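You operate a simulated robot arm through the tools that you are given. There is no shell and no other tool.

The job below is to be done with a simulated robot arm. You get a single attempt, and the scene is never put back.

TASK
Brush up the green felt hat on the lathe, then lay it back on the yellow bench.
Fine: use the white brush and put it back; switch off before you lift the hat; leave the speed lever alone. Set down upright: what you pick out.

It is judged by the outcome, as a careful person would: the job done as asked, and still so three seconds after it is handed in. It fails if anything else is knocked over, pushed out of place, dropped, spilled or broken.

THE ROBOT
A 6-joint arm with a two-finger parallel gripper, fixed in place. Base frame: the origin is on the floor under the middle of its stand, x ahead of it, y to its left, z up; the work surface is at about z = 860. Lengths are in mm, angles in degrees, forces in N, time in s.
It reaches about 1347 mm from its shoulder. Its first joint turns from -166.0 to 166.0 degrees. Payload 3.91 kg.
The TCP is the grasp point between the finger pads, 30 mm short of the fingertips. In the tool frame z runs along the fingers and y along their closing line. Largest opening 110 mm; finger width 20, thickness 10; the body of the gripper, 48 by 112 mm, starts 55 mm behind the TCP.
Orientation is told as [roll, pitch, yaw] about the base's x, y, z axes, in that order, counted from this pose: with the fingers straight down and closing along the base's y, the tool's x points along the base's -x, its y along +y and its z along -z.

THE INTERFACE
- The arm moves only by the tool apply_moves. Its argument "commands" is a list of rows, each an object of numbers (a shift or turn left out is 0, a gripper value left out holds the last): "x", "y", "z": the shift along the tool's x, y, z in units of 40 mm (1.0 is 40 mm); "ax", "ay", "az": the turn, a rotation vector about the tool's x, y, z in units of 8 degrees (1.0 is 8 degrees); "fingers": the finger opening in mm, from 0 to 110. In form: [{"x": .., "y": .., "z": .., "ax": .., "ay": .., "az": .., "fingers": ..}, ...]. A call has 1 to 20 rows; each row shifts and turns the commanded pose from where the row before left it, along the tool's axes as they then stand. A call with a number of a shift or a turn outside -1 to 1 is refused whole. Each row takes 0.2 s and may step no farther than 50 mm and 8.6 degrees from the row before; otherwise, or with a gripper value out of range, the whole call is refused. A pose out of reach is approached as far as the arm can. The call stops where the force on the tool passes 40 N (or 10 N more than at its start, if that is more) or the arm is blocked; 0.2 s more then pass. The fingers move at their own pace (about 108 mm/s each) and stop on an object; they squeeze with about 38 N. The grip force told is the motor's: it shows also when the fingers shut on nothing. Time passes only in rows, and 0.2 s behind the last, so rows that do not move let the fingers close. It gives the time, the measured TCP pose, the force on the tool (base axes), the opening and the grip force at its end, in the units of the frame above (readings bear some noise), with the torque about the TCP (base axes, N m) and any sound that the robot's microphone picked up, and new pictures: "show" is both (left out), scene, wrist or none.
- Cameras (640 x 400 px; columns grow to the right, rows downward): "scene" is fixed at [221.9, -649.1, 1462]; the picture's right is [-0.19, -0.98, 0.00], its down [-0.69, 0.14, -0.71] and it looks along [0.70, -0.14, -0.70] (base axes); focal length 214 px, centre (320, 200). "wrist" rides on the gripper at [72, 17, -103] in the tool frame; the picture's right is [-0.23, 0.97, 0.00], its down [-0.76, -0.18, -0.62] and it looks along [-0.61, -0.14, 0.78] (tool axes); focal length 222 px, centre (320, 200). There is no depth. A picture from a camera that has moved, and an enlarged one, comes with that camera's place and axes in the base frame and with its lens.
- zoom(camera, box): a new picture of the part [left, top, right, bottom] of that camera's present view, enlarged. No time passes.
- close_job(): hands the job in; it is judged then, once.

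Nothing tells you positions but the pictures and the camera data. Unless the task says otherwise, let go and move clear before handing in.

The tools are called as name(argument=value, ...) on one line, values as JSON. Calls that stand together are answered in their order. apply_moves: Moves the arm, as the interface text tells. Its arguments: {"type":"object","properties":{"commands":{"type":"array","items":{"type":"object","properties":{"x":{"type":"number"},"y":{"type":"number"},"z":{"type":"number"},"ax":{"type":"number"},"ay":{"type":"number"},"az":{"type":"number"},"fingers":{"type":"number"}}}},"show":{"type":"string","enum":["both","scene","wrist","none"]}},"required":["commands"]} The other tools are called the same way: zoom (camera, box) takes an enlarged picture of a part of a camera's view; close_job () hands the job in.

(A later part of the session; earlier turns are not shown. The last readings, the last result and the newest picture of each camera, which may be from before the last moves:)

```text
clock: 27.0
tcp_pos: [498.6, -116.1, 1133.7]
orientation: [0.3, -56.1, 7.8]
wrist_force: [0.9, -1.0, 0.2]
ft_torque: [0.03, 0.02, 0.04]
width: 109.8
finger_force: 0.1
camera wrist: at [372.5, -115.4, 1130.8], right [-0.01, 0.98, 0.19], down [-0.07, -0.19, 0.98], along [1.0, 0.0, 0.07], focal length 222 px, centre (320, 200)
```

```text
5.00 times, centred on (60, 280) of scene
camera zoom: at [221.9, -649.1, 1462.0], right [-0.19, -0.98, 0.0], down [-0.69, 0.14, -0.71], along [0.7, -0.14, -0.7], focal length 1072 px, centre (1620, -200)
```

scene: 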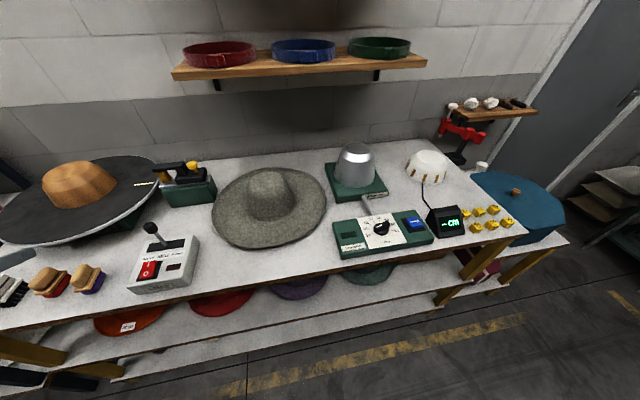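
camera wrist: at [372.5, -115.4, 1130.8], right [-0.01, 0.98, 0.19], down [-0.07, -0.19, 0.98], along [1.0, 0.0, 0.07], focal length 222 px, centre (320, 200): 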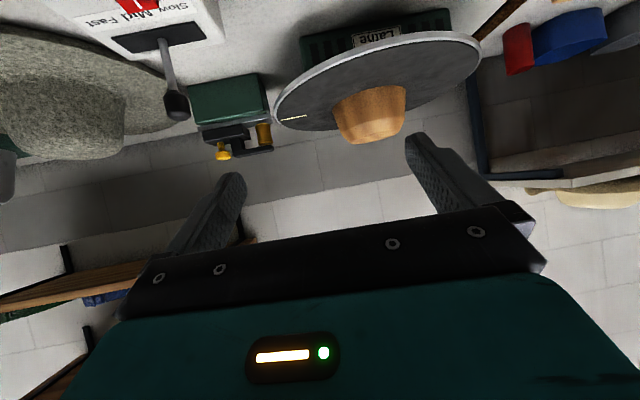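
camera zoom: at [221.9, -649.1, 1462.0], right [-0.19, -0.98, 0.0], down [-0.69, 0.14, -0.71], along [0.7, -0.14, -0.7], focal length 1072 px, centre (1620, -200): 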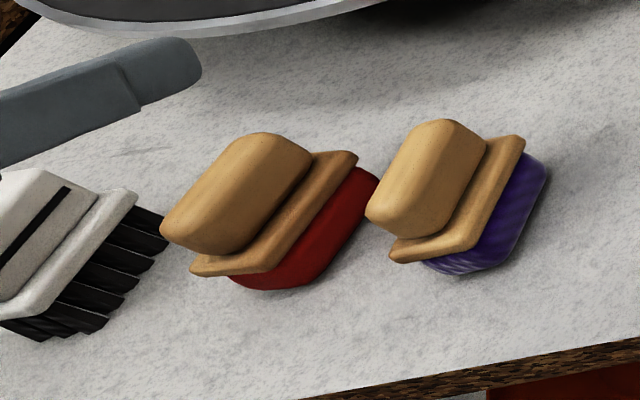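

My estimates are: lathe axis near (918, 40), disc z≈957, block top ≈1038. The white brush is near (608, 116), and the rocker near (580, −256). I'll pinch the hat's brim from the front with the fingers pointing +x, 30° down, closing vertically, so I'm moving to the staging spot in front of the hat.

apply_moves(commands=[{"ay": 1}, {"ay": 1}, {"ay": 1}, {"ay": 1}, {"ay": 1}, {"ay": 1}, {"ay": 1}, {"az": 0.98}, {"y": -0.95, "x": 0.2}, {"y": -0.95, "x": 0.2}, {"y": -0.95, "x": 0.2}, {"y": -0.95, "x": 0.2}, {"y": -0.95, "x": 0.2}, {"y": -0.95, "x": 0.2}, {"y": -0.95, "x": 0.2}, {"y": -0.95, "x": 0.2}, {"y": -0.95, "x": 0.2}, {"y": -0.95, "x": 0.2}], show="none")

apply_moves(commands=[{"y": -0.95, "x": 0.1}, {"y": -0.95, "x": 0.1}, {"az": 1}, {"az": 1}, {"az": 1}, {"az": 1}, {"az": 1}, {"az": 1}, {"az": 1}, {"az": 1}, {"az": 1}, {"az": 1}, {"az": 1}, {"az": 0.25}], show="both")

```text
clock: 30.8
tcp_pos: [419.5, -493.4, 1133.7]
orientation: [0.1, -0.2, 0.1]
wrist_force: [0.1, 0.4, 1.0]
ft_torque: [-0.08, -0.05, 0.04]
width: 110.1
finger_force: 0.0
```

```text
clock: 33.8
tcp_pos: [412.2, -570.6, 1132.7]
orientation: [0.0, 0.1, -90.0]
wrist_force: [0.6, 0.4, -0.1]
ft_torque: [-0.02, 0.01, -0.02]
width: 109.9
finger_force: 0.1
camera wrist: at [430.0, -498.1, 1236.8], right [0.97, -0.23, 0.0], down [-0.18, -0.76, 0.62], along [-0.14, -0.6, -0.78], focal length 222 px, centre (320, 200)
```

scene: 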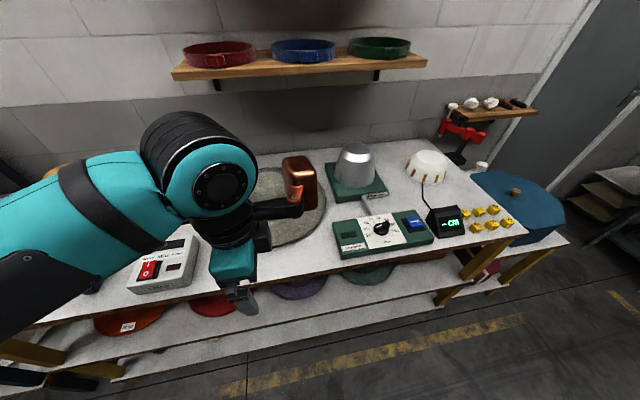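
wrist: 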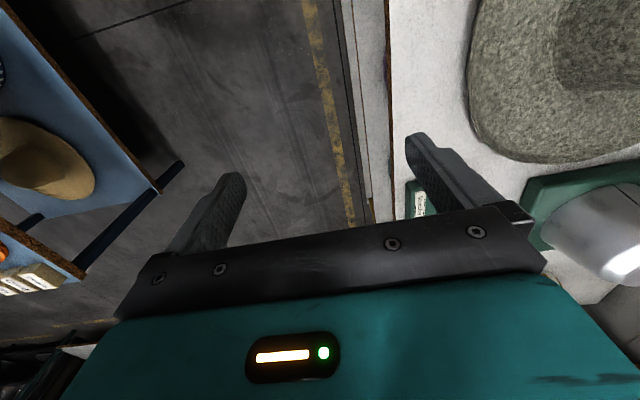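

The arm has a copper attachment on the tool's −x/+y side, and in this yaw it ends up above the gripper once tilted, which is what I want. Now I'll tilt to 30° below horizontal and descend in front of the hat.

apply_moves(commands=[{"ax": -1, "x": -0.05}, {"ax": -1, "x": -0.05}, {"ax": -1, "x": -0.05}, {"ax": -1, "x": -0.05}, {"ax": -1, "x": -0.05}, {"ax": -1, "x": -0.05}, {"ax": -1, "x": -0.05}, {"ax": -0.5}], show="both")

```text
clock: 35.6
tcp_pos: [414.4, -584.4, 1133.7]
orientation: [60.3, 0.1, -89.8]
wrist_force: [-0.1, 0.4, 0.7]
ft_torque: [0.05, 0.0, 0.01]
width: 110.2
finger_force: 0.1
camera wrist: at [332.9, -511.6, 1199.6], right [0.48, -0.23, 0.84], down [-0.63, -0.76, 0.15], along [0.61, -0.6, -0.51], focal length 222 px, centre (320, 200)
```

scene: 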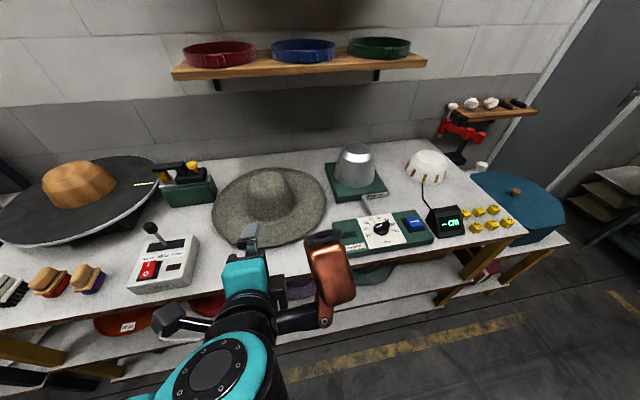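
wrist: 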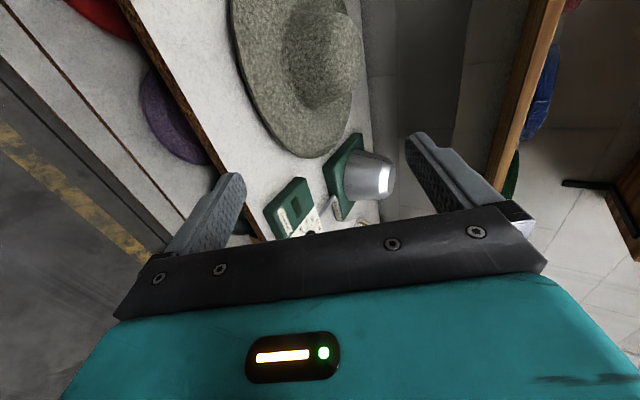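

I have a clean view of the hat from this pose. I'll enlarge it to measure the rim.

zoom(camera="wrist", box=[200, 0, 400, 180])

zoom(camera="scene", box=[200, 155, 340, 260])

```text
2.22 times, centred on (300, 90) of wrist
camera zoom: at [332.9, -511.6, 1199.6], right [0.48, -0.23, 0.84], down [-0.63, -0.76, 0.15], along [0.61, -0.6, -0.51], focal length 494 px, centre (364, 444)
```

zoom: 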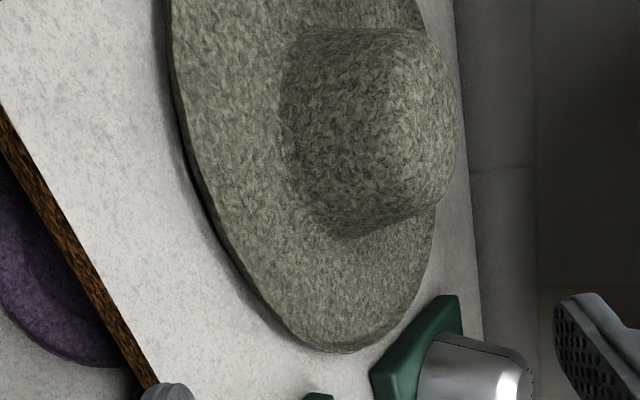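

```text
3.81 times, centred on (270, 208) of scene
camera zoom: at [221.9, -649.1, 1462.0], right [-0.19, -0.98, 0.0], down [-0.69, 0.14, -0.71], along [0.7, -0.14, -0.7], focal length 817 px, centre (510, 171)
```

zoom: 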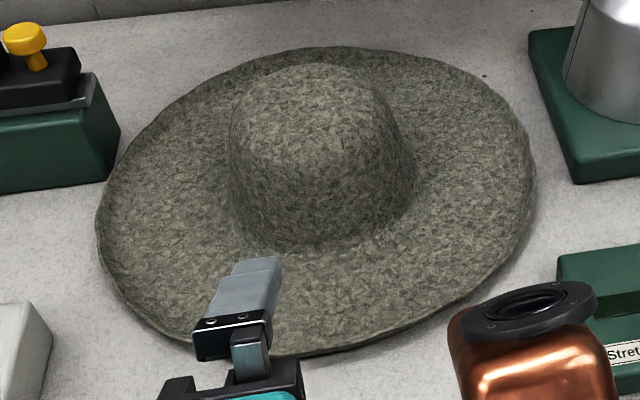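

Both cameras agree: the rim circle is centred near (828, −580), R≈216, with the front rim at x≈611, z≈889. I'll go to a pre-approach 70 mm behind the rim along the finger line with the opening at 22 mm, then check it in pictures.

apply_moves(commands=[{"z": 0.885, "y": -0.467, "x": 0.018, "fingers": 22}, {"z": 0.885, "y": -0.467, "x": 0.018}, {"z": 0.885, "y": -0.467, "x": 0.018}, {"z": 0.885, "y": -0.467, "x": 0.018}, {"z": 0.885, "y": -0.467, "x": 0.018}, {"z": 0.885, "y": -0.467, "x": 0.018}], show="both")

zoom(camera="wrist", box=[180, 0, 460, 200])

zoom(camera="scene", box=[200, 180, 360, 300])

```text
clock: 37.0
tcp_pos: [539.3, -577.0, 931.1]
orientation: [60.1, 0.2, -89.9]
wrist_force: [-1.1, 1.0, -0.6]
ft_torque: [-0.01, -0.01, -0.03]
width: 21.9
finger_force: 0.0
camera wrist: at [459.0, -505.6, 996.9], right [0.49, -0.23, 0.84], down [-0.63, -0.76, 0.15], along [0.61, -0.6, -0.51], focal length 222 px, centre (320, 200)
```

scene: 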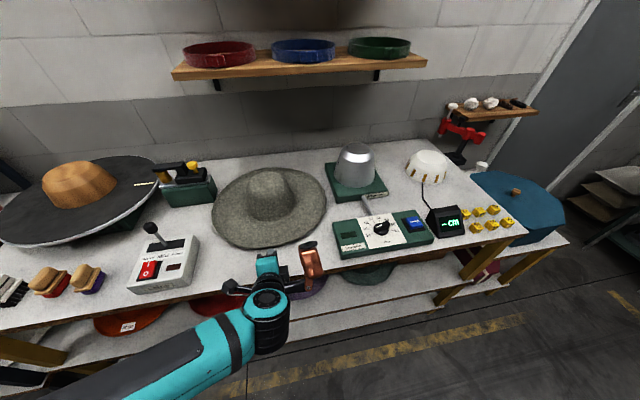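
wrist: 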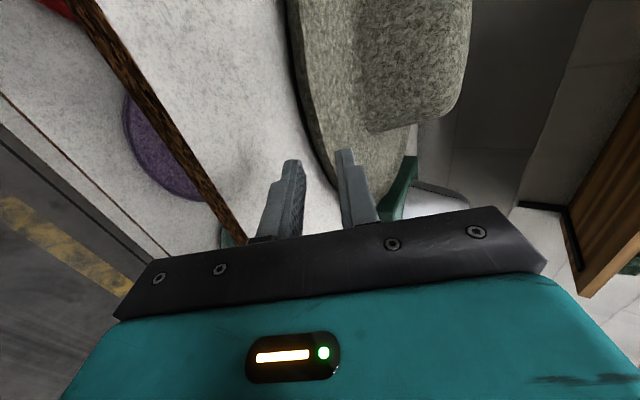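

```text
2.00 times, centred on (320, 100) of wrist
camera zoom: at [459.0, -505.6, 996.9], right [0.49, -0.23, 0.84], down [-0.63, -0.76, 0.15], along [0.61, -0.6, -0.51], focal length 444 px, centre (320, 400)
```

zoom: 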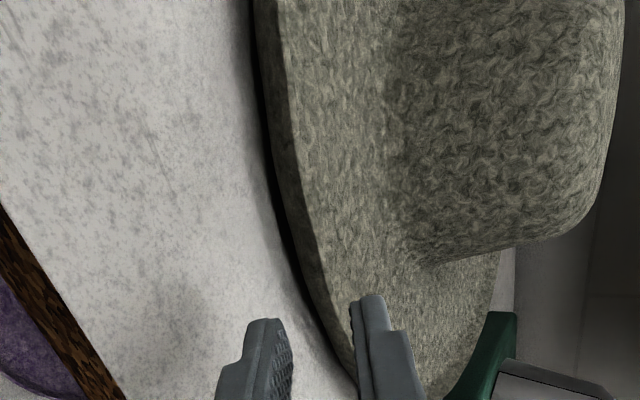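

```text
3.33 times, centred on (280, 240) of scene
camera zoom: at [221.9, -649.1, 1462.0], right [-0.19, -0.98, 0.0], down [-0.69, 0.14, -0.71], along [0.7, -0.14, -0.7], focal length 715 px, centre (453, 67)
```

zoom: 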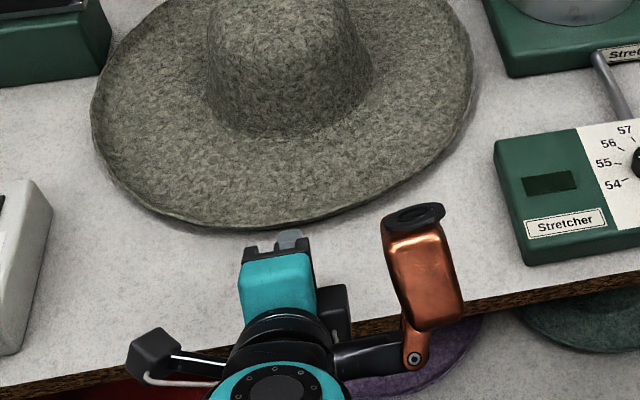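

The rim and the fingers are both visible, but this view puts the rim a little higher than I calculated. I'll look closer before inserting.

zoom(camera="wrist", box=[270, 80, 410, 200])

zoom(camera="scene", box=[230, 220, 310, 280])

```text
3.33 times, centred on (340, 140) of wrist
camera zoom: at [459.0, -505.6, 996.9], right [0.49, -0.23, 0.84], down [-0.63, -0.76, 0.15], along [0.61, -0.6, -0.51], focal length 740 px, centre (253, 400)
```

zoom: 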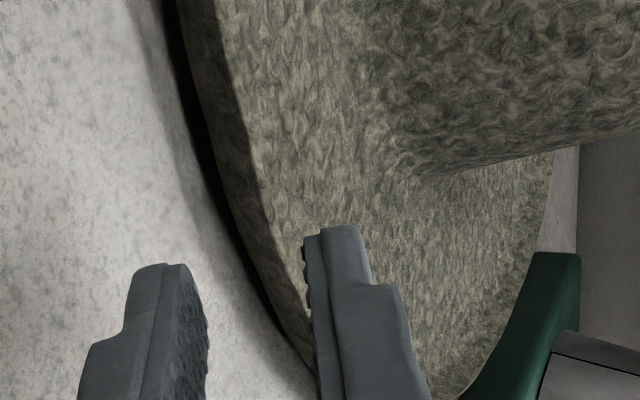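

```text
6.67 times, centred on (270, 250) of scene
camera zoom: at [221.9, -649.1, 1462.0], right [-0.19, -0.98, 0.0], down [-0.69, 0.14, -0.71], along [0.7, -0.14, -0.7], focal length 1430 px, centre (653, -133)
```

zoom: 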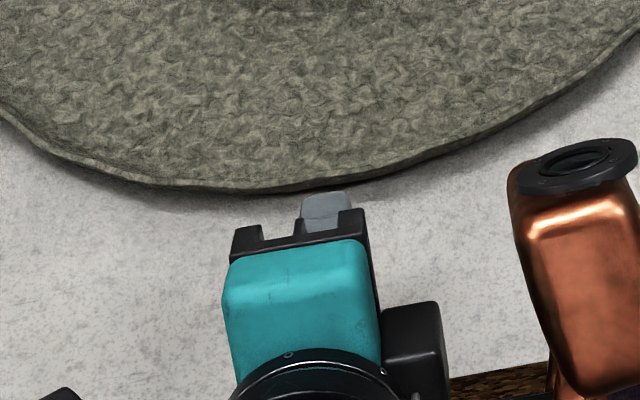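

I had misread the zoom scale; all the views now agree. The rim edge is about 10 mm thick (z≈879–889) at x≈612, with about 19 mm clear under it. I'll flatten the fingers to 27°, narrow the opening to 20 mm, and advance until the tips are just short of the rim.

apply_moves(commands=[{"ax": -0.36, "fingers": 20}, {"y": -0.16, "z": 0.3, "x": -0.02}, {"z": 0.5}, {"z": 0.15}], show="both")

zoom(camera="wrist", box=[244, 80, 436, 200])

zoom(camera="scene", box=[222, 210, 318, 270])

```text
clock: 38.0
tcp_pos: [572.1, -580.3, 908.6]
orientation: [63.0, 0.1, -89.9]
wrist_force: [0.2, -0.2, -0.2]
ft_torque: [-0.01, -0.01, 0.02]
width: 19.8
finger_force: 0.0
camera wrist: at [488.3, -508.1, 969.9], right [0.44, -0.23, 0.87], down [-0.63, -0.76, 0.12], along [0.63, -0.6, -0.48], focal length 222 px, centre (320, 200)
```

scene: 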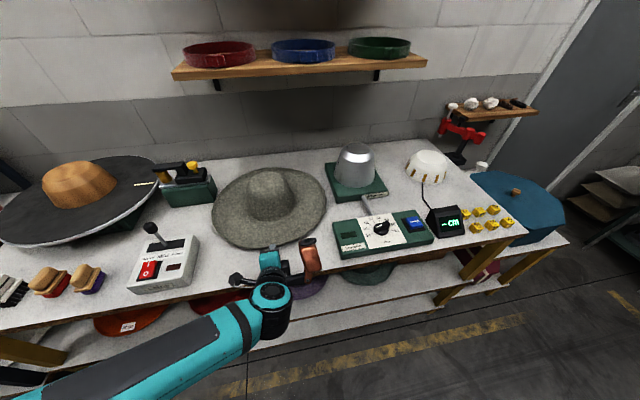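
wrist: 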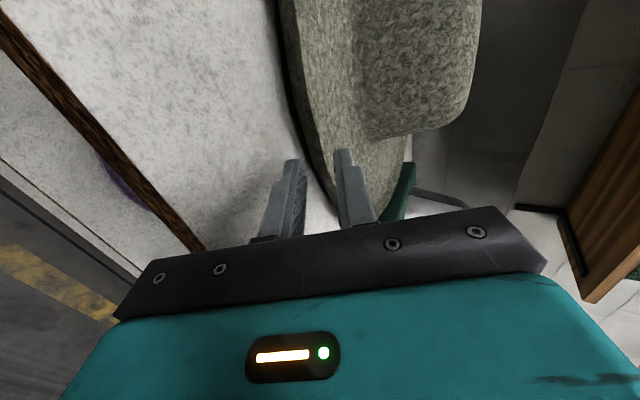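

```text
3.33 times, centred on (340, 140) of wrist
camera zoom: at [488.3, -508.1, 969.9], right [0.44, -0.23, 0.87], down [-0.63, -0.76, 0.12], along [0.63, -0.6, -0.48], focal length 740 px, centre (253, 400)
```

zoom: 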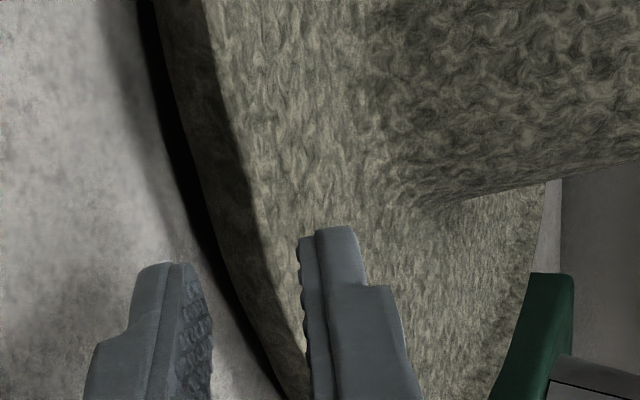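

```text
6.67 times, centred on (270, 240) of scene
camera zoom: at [221.9, -649.1, 1462.0], right [-0.19, -0.98, 0.0], down [-0.69, 0.14, -0.71], along [0.7, -0.14, -0.7], focal length 1430 px, centre (653, -67)
```

zoom: 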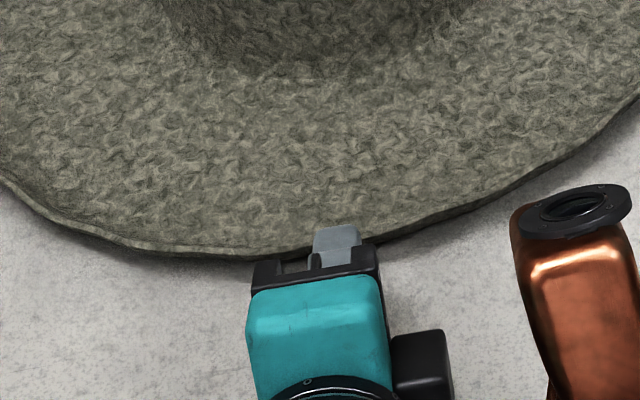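

The fingertips are about 17 mm short of the rim, which sits nicely between them with roughly 4 mm gap below and 8 mm above. I'll insert in small steps.

apply_moves(commands=[{"z": 0.25}, {"z": 0.25}, {"z": 0.2}, {"z": 0.12}], show="both")

zoom(camera="wrist", box=[244, 80, 436, 200])

zoom(camera="scene", box=[222, 210, 318, 270])

```text
clock: 39.0
tcp_pos: [600.2, -578.3, 893.3]
orientation: [63.1, 0.0, -89.9]
wrist_force: [-6.0, 0.4, 13.9]
ft_torque: [-0.04, -0.35, 0.05]
width: 24.1
finger_force: 4.1
camera wrist: at [516.8, -507.9, 955.5], right [0.44, -0.23, 0.87], down [-0.64, -0.76, 0.12], along [0.63, -0.61, -0.48], focal length 222 px, centre (320, 200)
```

scene: 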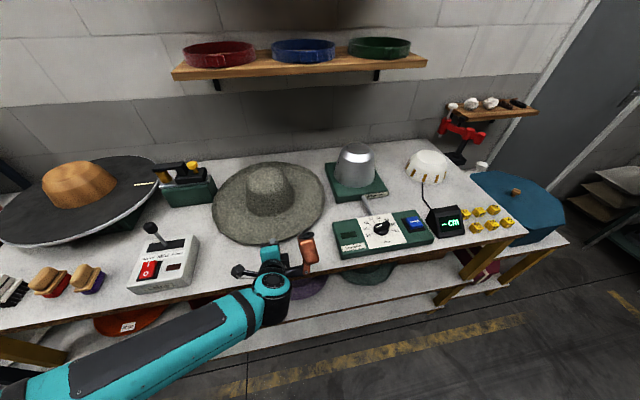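
wrist: 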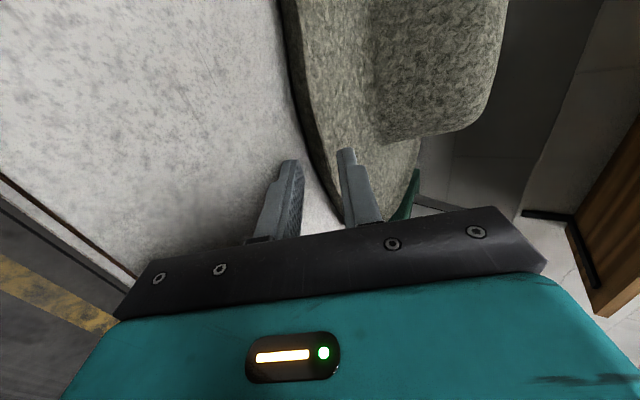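

```text
3.33 times, centred on (340, 140) of wrist
camera zoom: at [516.8, -507.9, 955.5], right [0.44, -0.23, 0.87], down [-0.64, -0.76, 0.12], along [0.63, -0.61, -0.48], focal length 740 px, centre (253, 400)
```

zoom: 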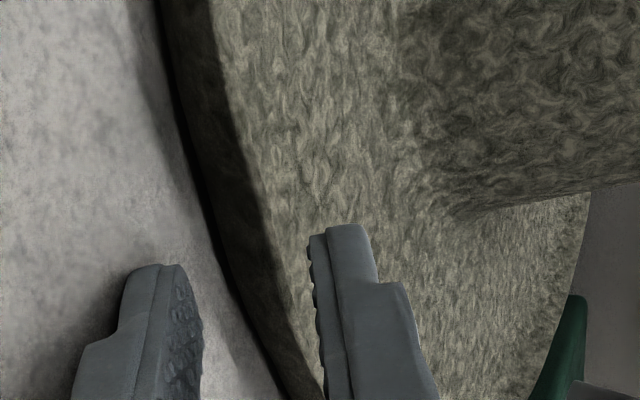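

```text
6.67 times, centred on (270, 240) of scene
camera zoom: at [221.9, -649.1, 1462.0], right [-0.19, -0.98, 0.0], down [-0.69, 0.14, -0.71], along [0.7, -0.14, -0.7], focal length 1430 px, centre (653, -67)
```

zoom: 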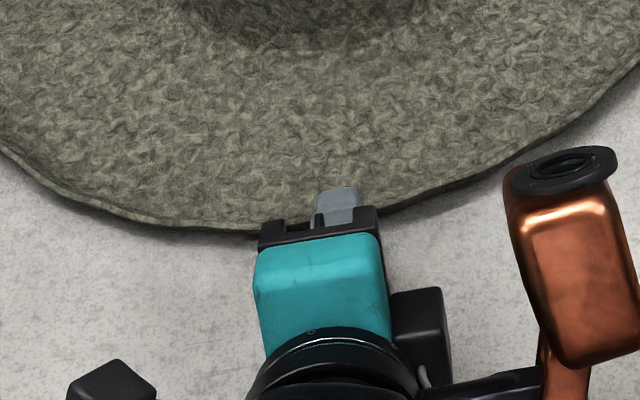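

The force rose and the fingers were pushed open, and the hat slid about 14 mm away, so the brim is flatter than my finger angle. I'll back off and pinch the rim lightly here. Then I'll pull the hat toward the bench front, where a flatter and deeper grip is possible.

apply_moves(commands=[{"z": -0.15, "y": 0.05}, {"y": 0.02}], show="wrist")

zoom(camera="wrist", box=[244, 80, 436, 200])

zoom(camera="scene", box=[200, 150, 360, 250])

```text
clock: 39.6
tcp_pos: [597.1, -579.6, 896.0]
orientation: [63.0, 0.2, -89.8]
wrist_force: [0.5, 0.6, 0.5]
ft_torque: [0.0, 0.03, 0.0]
width: 20.6
finger_force: 0.4
camera wrist: at [513.3, -507.8, 959.1], right [0.44, -0.23, 0.87], down [-0.63, -0.76, 0.12], along [0.63, -0.6, -0.48], focal length 222 px, centre (320, 200)
```

wrist: 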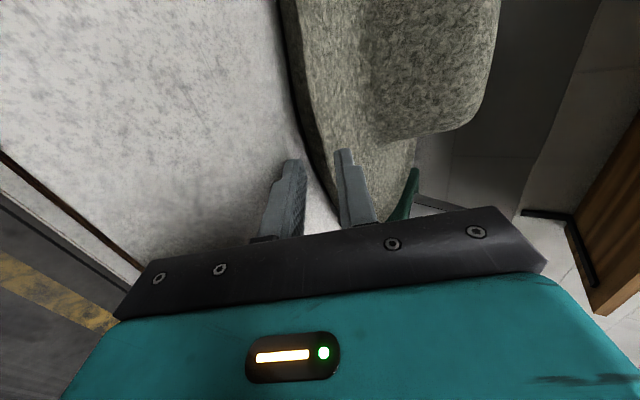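

```text
3.33 times, centred on (340, 140) of wrist
camera zoom: at [513.3, -507.8, 959.1], right [0.44, -0.23, 0.87], down [-0.63, -0.76, 0.12], along [0.63, -0.6, -0.48], focal length 740 px, centre (253, 400)
```

zoom: 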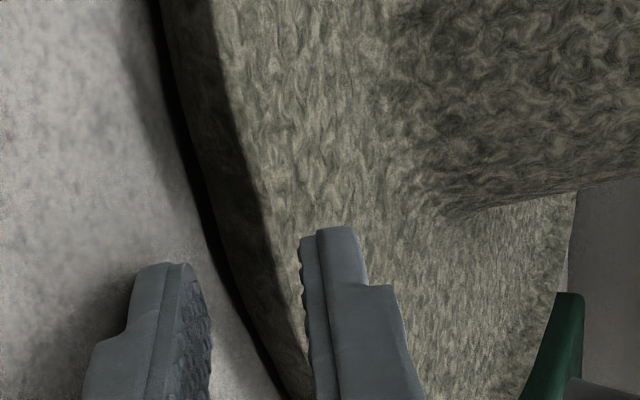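

```text
4.00 times, centred on (280, 200) of scene
camera zoom: at [221.9, -649.1, 1462.0], right [-0.19, -0.98, 0.0], down [-0.69, 0.14, -0.71], along [0.7, -0.14, -0.7], focal length 858 px, centre (480, 200)
```

zoom: 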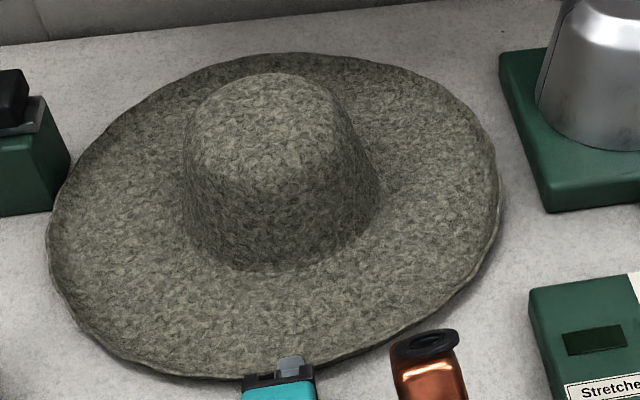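

The hat's front rim is now near x≈623. With the fingers opened wide the gripper can come in much flatter (12°), because the body then rides clear of the table. I'll back out, re-angle, open to 76 mm and come in with the lower finger just above the table.

apply_moves(commands=[{"z": -1}, {"z": -0.6}, {"ax": -0.95, "fingers": 76}, {"ax": -0.93}, {"y": 0}], show="none")

```text
clock: 40.8
tcp_pos: [540.1, -579.6, 927.0]
orientation: [78.1, 0.1, -90.0]
wrist_force: [-0.9, 0.7, 0.1]
ft_torque: [0.02, -0.01, 0.02]
width: 76.1
finger_force: 0.0
```

apply_moves(commands=[{"z": 0.68, "y": -0.19}, {"z": 0}], show="both")

zoom(camera="wrist", box=[200, 50, 440, 200])

zoom(camera="scene", box=[200, 150, 360, 250])

```text
clock: 41.4
tcp_pos: [566.0, -580.7, 913.7]
orientation: [78.0, 0.1, -89.9]
wrist_force: [0.1, -0.3, 0.6]
ft_torque: [0.02, -0.02, -0.02]
width: 76.1
finger_force: 0.0
camera wrist: at [469.4, -507.7, 952.0], right [0.2, -0.23, 0.95], down [-0.65, -0.76, -0.05], along [0.74, -0.6, -0.3], focal length 222 px, centre (320, 200)
```

scene: 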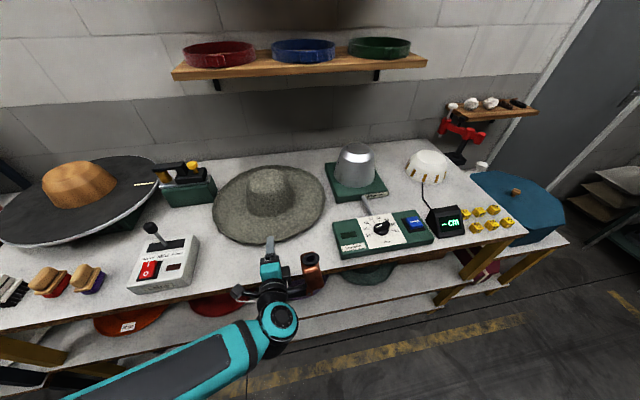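
wrist: 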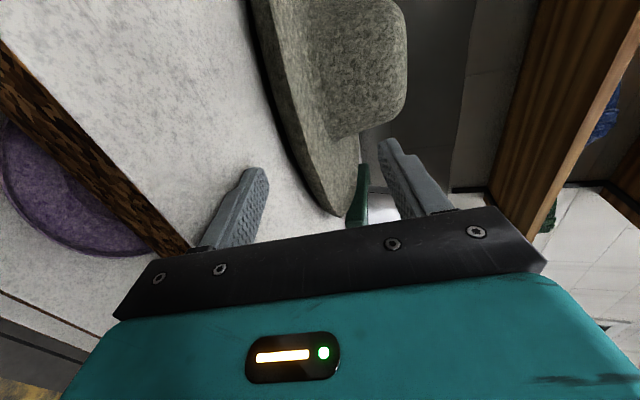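

```text
2.67 times, centred on (320, 125) of wrist
camera zoom: at [469.4, -507.7, 952.0], right [0.2, -0.23, 0.95], down [-0.65, -0.76, -0.05], along [0.74, -0.6, -0.3], focal length 592 px, centre (320, 400)
```

zoom: 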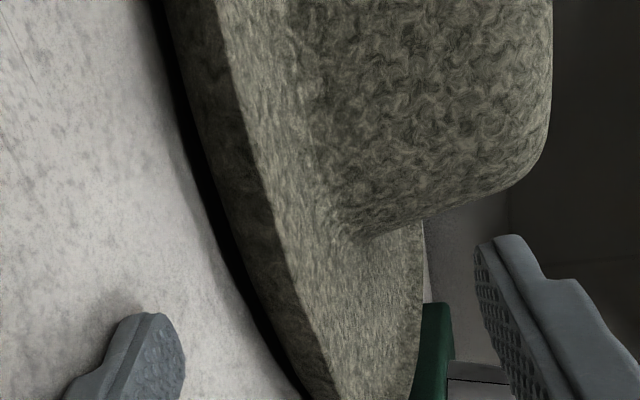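

```text
4.00 times, centred on (280, 200) of scene
camera zoom: at [221.9, -649.1, 1462.0], right [-0.19, -0.98, 0.0], down [-0.69, 0.14, -0.71], along [0.7, -0.14, -0.7], focal length 858 px, centre (480, 200)
```

zoom: 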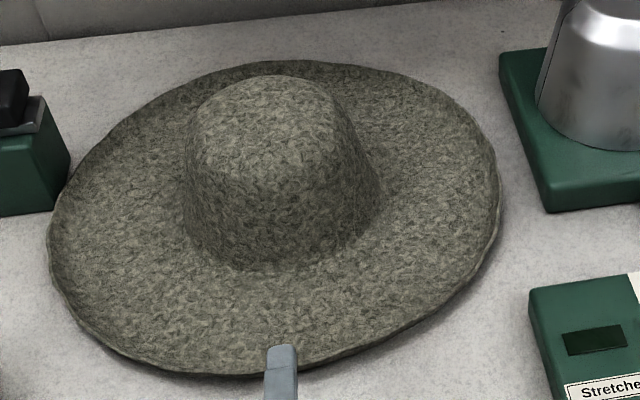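

The lower lip curves: there's about 19 mm of room at the edge but only about 10 mm some 18 mm further in. I'll slide the lower finger in horizontally about 14 mm under the lip, with the upper finger well clear above.

apply_moves(commands=[{"z": 0.391, "y": 0.086}, {"z": 0.391, "y": 0.086}, {"z": 0.293, "y": 0.064}, {"z": 0.098, "y": 0.021}], show="both")

zoom(camera="wrist", box=[200, 50, 440, 200])

zoom(camera="scene", box=[200, 150, 360, 250])

```text
clock: 42.4
tcp_pos: [614.2, -577.8, 913.5]
orientation: [78.0, 0.1, -89.8]
wrist_force: [-2.4, -0.4, 0.5]
ft_torque: [-0.02, 0.03, -0.02]
width: 75.6
finger_force: 0.0
camera wrist: at [517.0, -506.8, 951.6], right [0.2, -0.23, 0.95], down [-0.65, -0.76, -0.05], along [0.74, -0.6, -0.3], focal length 222 px, centre (320, 200)
```

scene: 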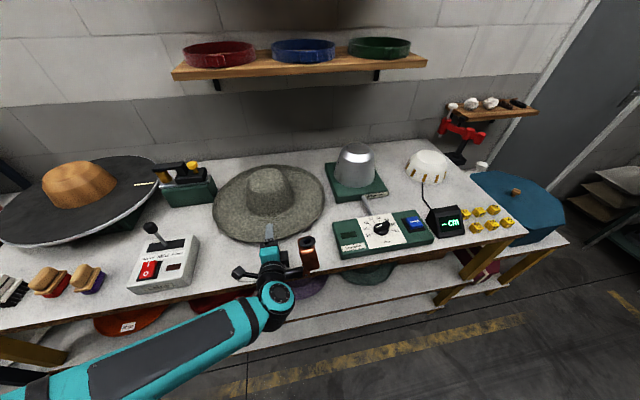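
wrist: 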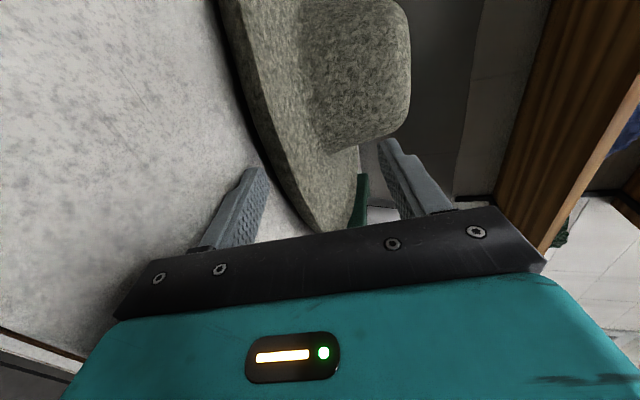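

```text
2.67 times, centred on (320, 125) of wrist
camera zoom: at [517.0, -506.8, 951.6], right [0.2, -0.23, 0.95], down [-0.65, -0.76, -0.05], along [0.74, -0.6, -0.3], focal length 592 px, centre (320, 400)
```

zoom: 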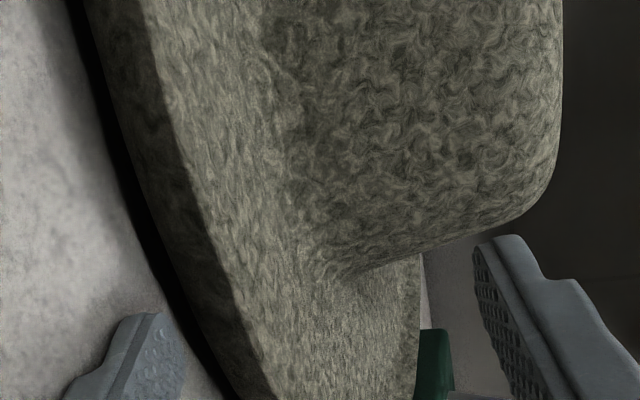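

```text
4.00 times, centred on (280, 200) of scene
camera zoom: at [221.9, -649.1, 1462.0], right [-0.19, -0.98, 0.0], down [-0.69, 0.14, -0.71], along [0.7, -0.14, -0.7], focal length 858 px, centre (480, 200)
```

zoom: 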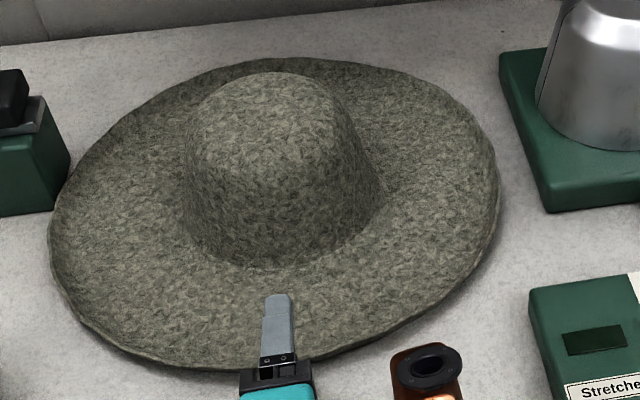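

There's a light 2.4 N push, and the hat crept forward about 8 mm more, so the tip is meeting the lip after only a few mm. I'll look very closely at how the fingertip and lip meet.

zoom(camera="wrist", box=[230, 130, 326, 190])

zoom(camera="wrist", box=[210, 20, 306, 80])

```text
6.67 times, centred on (278, 160) of wrist
camera zoom: at [517.0, -506.8, 951.6], right [0.2, -0.23, 0.95], down [-0.65, -0.76, -0.05], along [0.74, -0.6, -0.3], focal length 1481 px, centre (600, 467)
```

zoom: 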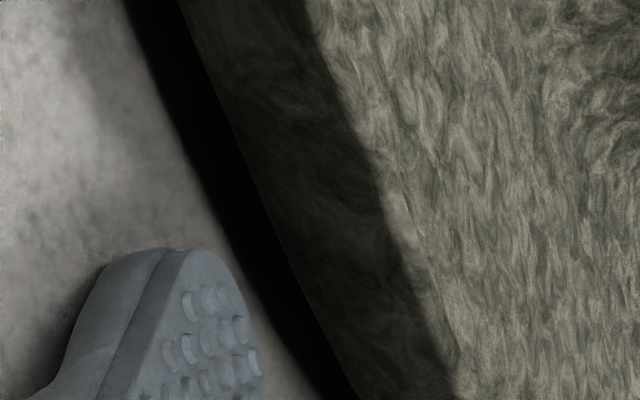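

```text
6.67 times, centred on (258, 50) of wrist
camera zoom: at [517.0, -506.8, 951.6], right [0.2, -0.23, 0.95], down [-0.65, -0.76, -0.05], along [0.74, -0.6, -0.3], focal length 1481 px, centre (733, 1200)
```

zoom: 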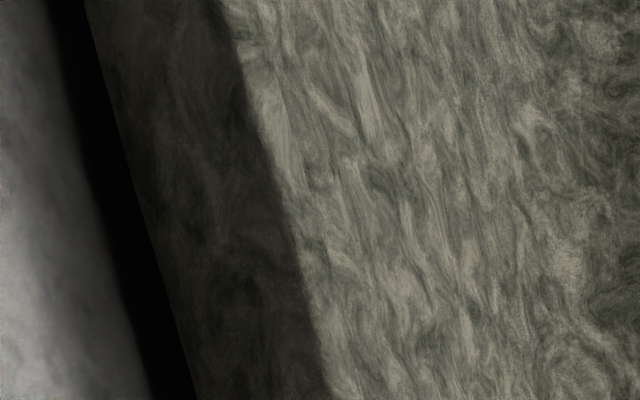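

A consistent reading across views: the brim is thick (about 16–18 mm) and slopes about 23° at the edge, with its lower corner near z≈873. That explains the jam at 20 mm opening. I'll back out and re-approach parallel to the brim (24°) with a 36 mm opening.

apply_moves(commands=[{"z": -0.734, "y": -0.156}, {"z": -0.734, "y": -0.13}, {"ax": 0.75, "fingers": 36}, {"ax": 0.75}, {"ax": 0}], show="wrist")

zoom(camera="wrist", box=[220, 60, 412, 180])

```text
clock: 43.6
tcp_pos: [553.5, -578.6, 914.7]
orientation: [66.0, 0.1, -90.0]
wrist_force: [-0.2, 0.1, -1.2]
ft_torque: [-0.02, -0.01, 0.01]
width: 36.3
finger_force: 0.1
camera wrist: at [466.7, -507.3, 973.0], right [0.4, -0.23, 0.89], down [-0.64, -0.76, 0.09], along [0.66, -0.6, -0.45], focal length 222 px, centre (320, 200)
```

wrist: 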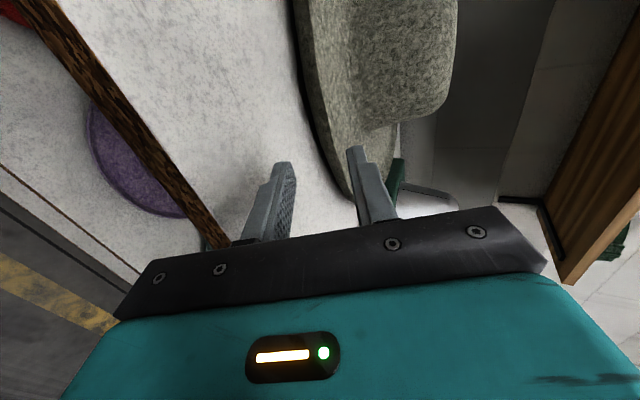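

```text
3.33 times, centred on (316, 120) of wrist
camera zoom: at [466.7, -507.3, 973.0], right [0.4, -0.23, 0.89], down [-0.64, -0.76, 0.09], along [0.66, -0.6, -0.45], focal length 740 px, centre (333, 467)
```

zoom: 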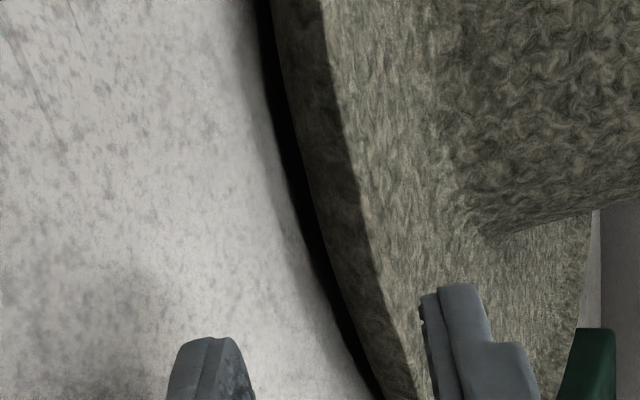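

The brim now measures about 12 mm thick and parallel to my finger line, spanning −2 to +10 mm across the gripper. I'll set 26 mm opening, shift so the lower finger runs about 2 mm under it, and advance along the slope in shrinking steps.

apply_moves(commands=[{"y": 0.23, "fingers": 26}, {"z": 0.5}, {"z": 0.5}, {"z": 0.45}, {"z": 0.15}], show="wrist")

zoom(camera="wrist", box=[244, 100, 404, 200])

```text
clock: 44.8
tcp_pos: [615.3, -579.2, 898.9]
orientation: [66.0, 0.0, -89.9]
wrist_force: [-1.4, 0.6, -0.2]
ft_torque: [-0.06, 0.01, 0.01]
width: 26.2
finger_force: 0.1
camera wrist: at [527.9, -506.6, 955.9], right [0.4, -0.23, 0.89], down [-0.64, -0.76, 0.09], along [0.66, -0.6, -0.45], focal length 222 px, centre (320, 200)
```

wrist: 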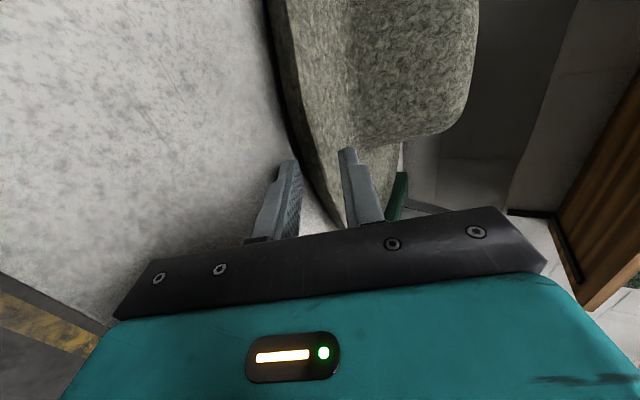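

```text
4.00 times, centred on (324, 150) of wrist
camera zoom: at [527.9, -506.6, 955.9], right [0.4, -0.23, 0.89], down [-0.64, -0.76, 0.09], along [0.66, -0.6, -0.45], focal length 888 px, centre (304, 400)
```

zoom: 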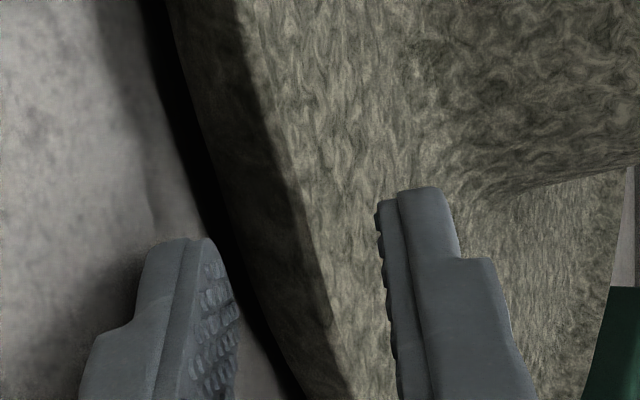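

apply_moves(commands=[{"z": 0.12}], show="none")

apply_moves(commands=[{"z": 0.1}], show="none")

apply_moves(commands=[{"z": 0.1}], show="wrist")

zoom(camera="wrist", box=[244, 100, 404, 200])

```text
clock: 45.2
tcp_pos: [618.9, -578.8, 896.0]
orientation: [66.0, 0.2, -89.9]
wrist_force: [-0.9, 0.5, 2.6]
ft_torque: [-0.02, -0.03, -0.03]
width: 26.6
finger_force: 0.5
```

```text
clock: 45.6
tcp_pos: [623.8, -579.3, 893.9]
orientation: [66.0, 0.2, -89.8]
wrist_force: [-0.8, 0.3, 1.3]
ft_torque: [0.03, 0.02, -0.03]
width: 26.9
finger_force: 0.7
```

```text
clock: 46.0
tcp_pos: [626.2, -580.9, 892.5]
orientation: [66.1, 0.1, -89.9]
wrist_force: [-6.6, 0.8, 7.8]
ft_torque: [-0.05, 0.03, 0.04]
width: 25.6
finger_force: 0.0
camera wrist: at [540.0, -507.5, 950.8], right [0.4, -0.23, 0.89], down [-0.64, -0.76, 0.09], along [0.66, -0.61, -0.45], focal length 222 px, centre (320, 200)
```

wrist: 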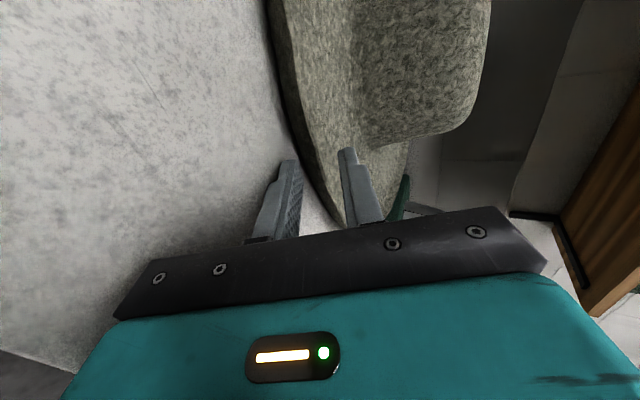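

```text
4.00 times, centred on (324, 150) of wrist
camera zoom: at [540.0, -507.5, 950.8], right [0.4, -0.23, 0.89], down [-0.64, -0.76, 0.09], along [0.66, -0.61, -0.45], focal length 888 px, centre (304, 400)
```

zoom: 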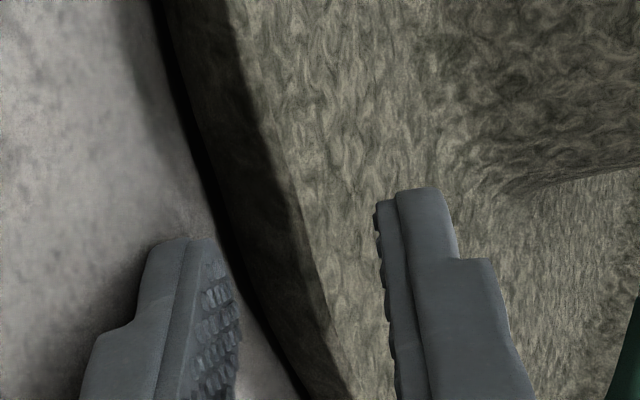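

The tip reaches the table (10 mm finger) exactly when it meets the lip's lower corner, so the gap here is about as thin as the finger. I'll back out and take a table-level side view of the rim to learn the true profile and whether it's higher elsewhere around the hat.

apply_moves(commands=[{"z": -1}, {"z": -1}, {"z": -1}, {"z": -1}, {"ax": 1}, {"ax": 1}, {"ax": 1}, {"ax": 1}, {"ax": 1}, {"ax": 1}, {"ax": 1}, {"ax": 1}, {"ax": 0.25}], show="none")

apply_moves(commands=[{"az": -1}, {"az": -1}, {"az": -1}, {"az": -1}, {"az": -1}, {"az": -1}, {"az": -1}, {"az": -1}, {"az": -1}, {"az": -1}, {"az": -1}, {"az": -0.25}, {"ay": -1}, {"ay": -1}, {"ay": -1}, {"ay": -1}, {"ay": -1}, {"ay": -1}, {"ay": -1}], show="both")

```text
clock: 48.8
tcp_pos: [480.7, -580.9, 956.7]
orientation: [-0.1, 0.1, -89.9]
wrist_force: [0.4, -0.7, 0.4]
ft_torque: [0.0, 0.01, -0.01]
width: 26.1
finger_force: 0.1
```

```text
clock: 52.8
tcp_pos: [481.1, -579.1, 957.3]
orientation: [0.2, -56.1, -0.1]
wrist_force: [0.7, 0.5, -0.5]
ft_torque: [0.05, -0.03, 0.0]
width: 25.9
finger_force: 0.1
camera wrist: at [356.1, -563.3, 954.4], right [0.13, 0.97, 0.19], down [-0.09, -0.18, 0.98], along [0.99, -0.14, 0.07], focal length 222 px, centre (320, 200)
```

scene: 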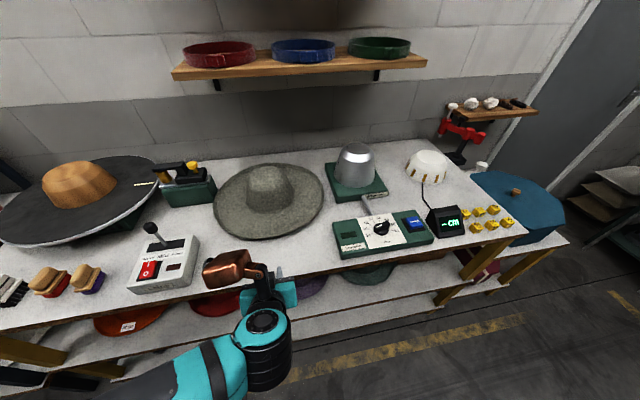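
wrist: 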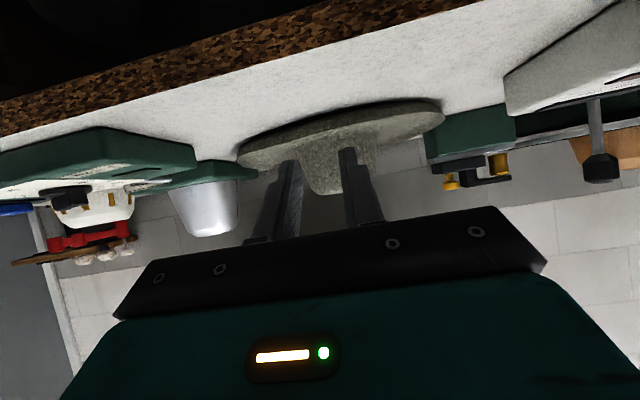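

apply_moves(commands=[{"z": 0.51, "x": 0.89, "fingers": 110}, {"z": 0.5, "x": 0.87}, {"z": 0}], show="wrist")

zoom(camera="wrist", box=[220, 80, 460, 230])

zoom(camera="wrist", box=[300, 120, 396, 180])

```text
clock: 53.6
tcp_pos: [475.5, -577.9, 876.3]
orientation: [0.3, -55.9, -0.1]
wrist_force: [0.3, 0.1, 0.3]
ft_torque: [0.01, -0.02, -0.04]
width: 110.1
finger_force: 0.1
camera wrist: at [350.2, -561.8, 872.6], right [0.12, 0.97, 0.19], down [-0.09, -0.18, 0.98], along [0.99, -0.14, 0.07], focal length 222 px, centre (320, 200)
```

wrist: 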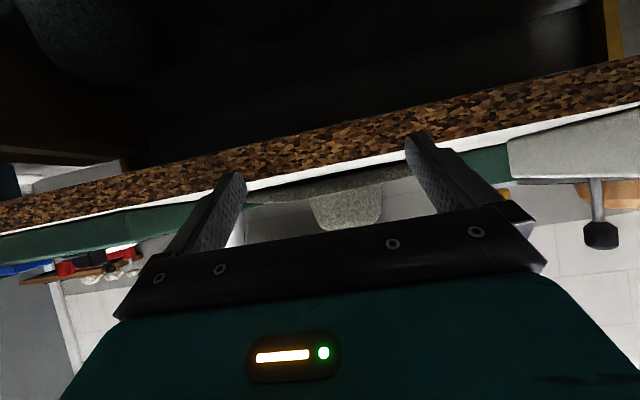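

```text
2.67 times, centred on (340, 155) of wrist
camera zoom: at [350.2, -561.8, 872.6], right [0.12, 0.97, 0.19], down [-0.09, -0.18, 0.98], along [0.99, -0.14, 0.07], focal length 592 px, centre (267, 320)
```

zoom: 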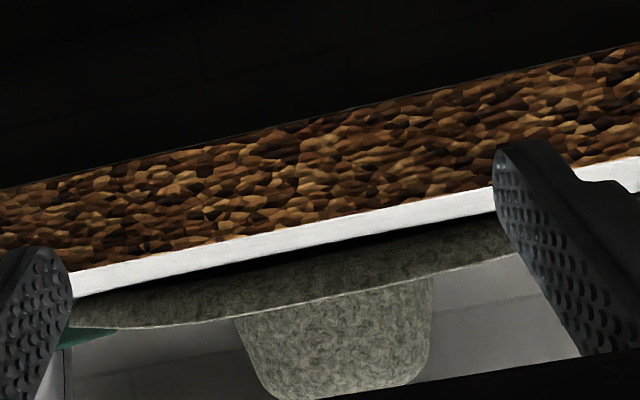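

```text
6.67 times, centred on (348, 150) of wrist
camera zoom: at [350.2, -561.8, 872.6], right [0.12, 0.97, 0.19], down [-0.09, -0.18, 0.98], along [0.99, -0.14, 0.07], focal length 1481 px, centre (133, 533)
```

zoom: 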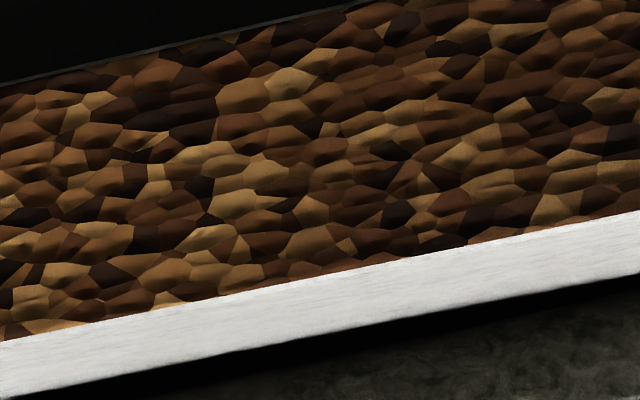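

zoom(camera="wrist", box=[300, 155, 396, 215])

zoom(camera="wrist", box=[235, 165, 331, 225])

```text
6.67 times, centred on (348, 185) of wrist
camera zoom: at [350.2, -561.8, 872.6], right [0.12, 0.97, 0.19], down [-0.09, -0.18, 0.98], along [0.99, -0.14, 0.07], focal length 1481 px, centre (133, 300)
```

zoom: 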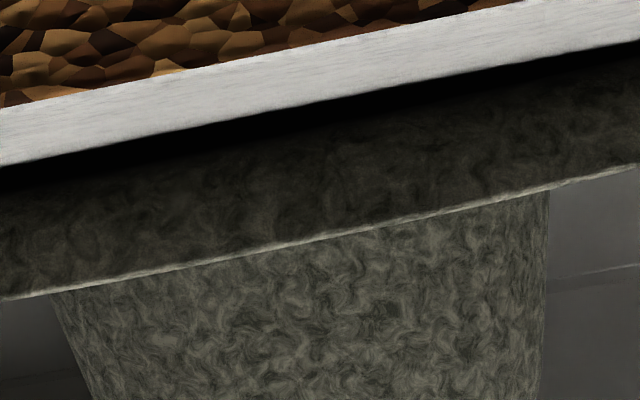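

```text
6.67 times, centred on (283, 195) of wrist
camera zoom: at [350.2, -561.8, 872.6], right [0.12, 0.97, 0.19], down [-0.09, -0.18, 0.98], along [0.99, -0.14, 0.07], focal length 1481 px, centre (567, 233)
```

zoom: 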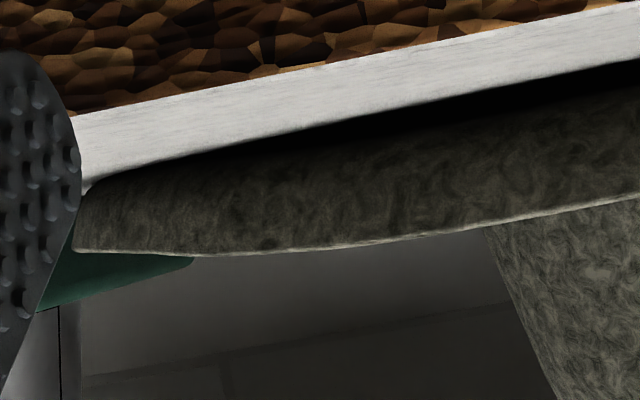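

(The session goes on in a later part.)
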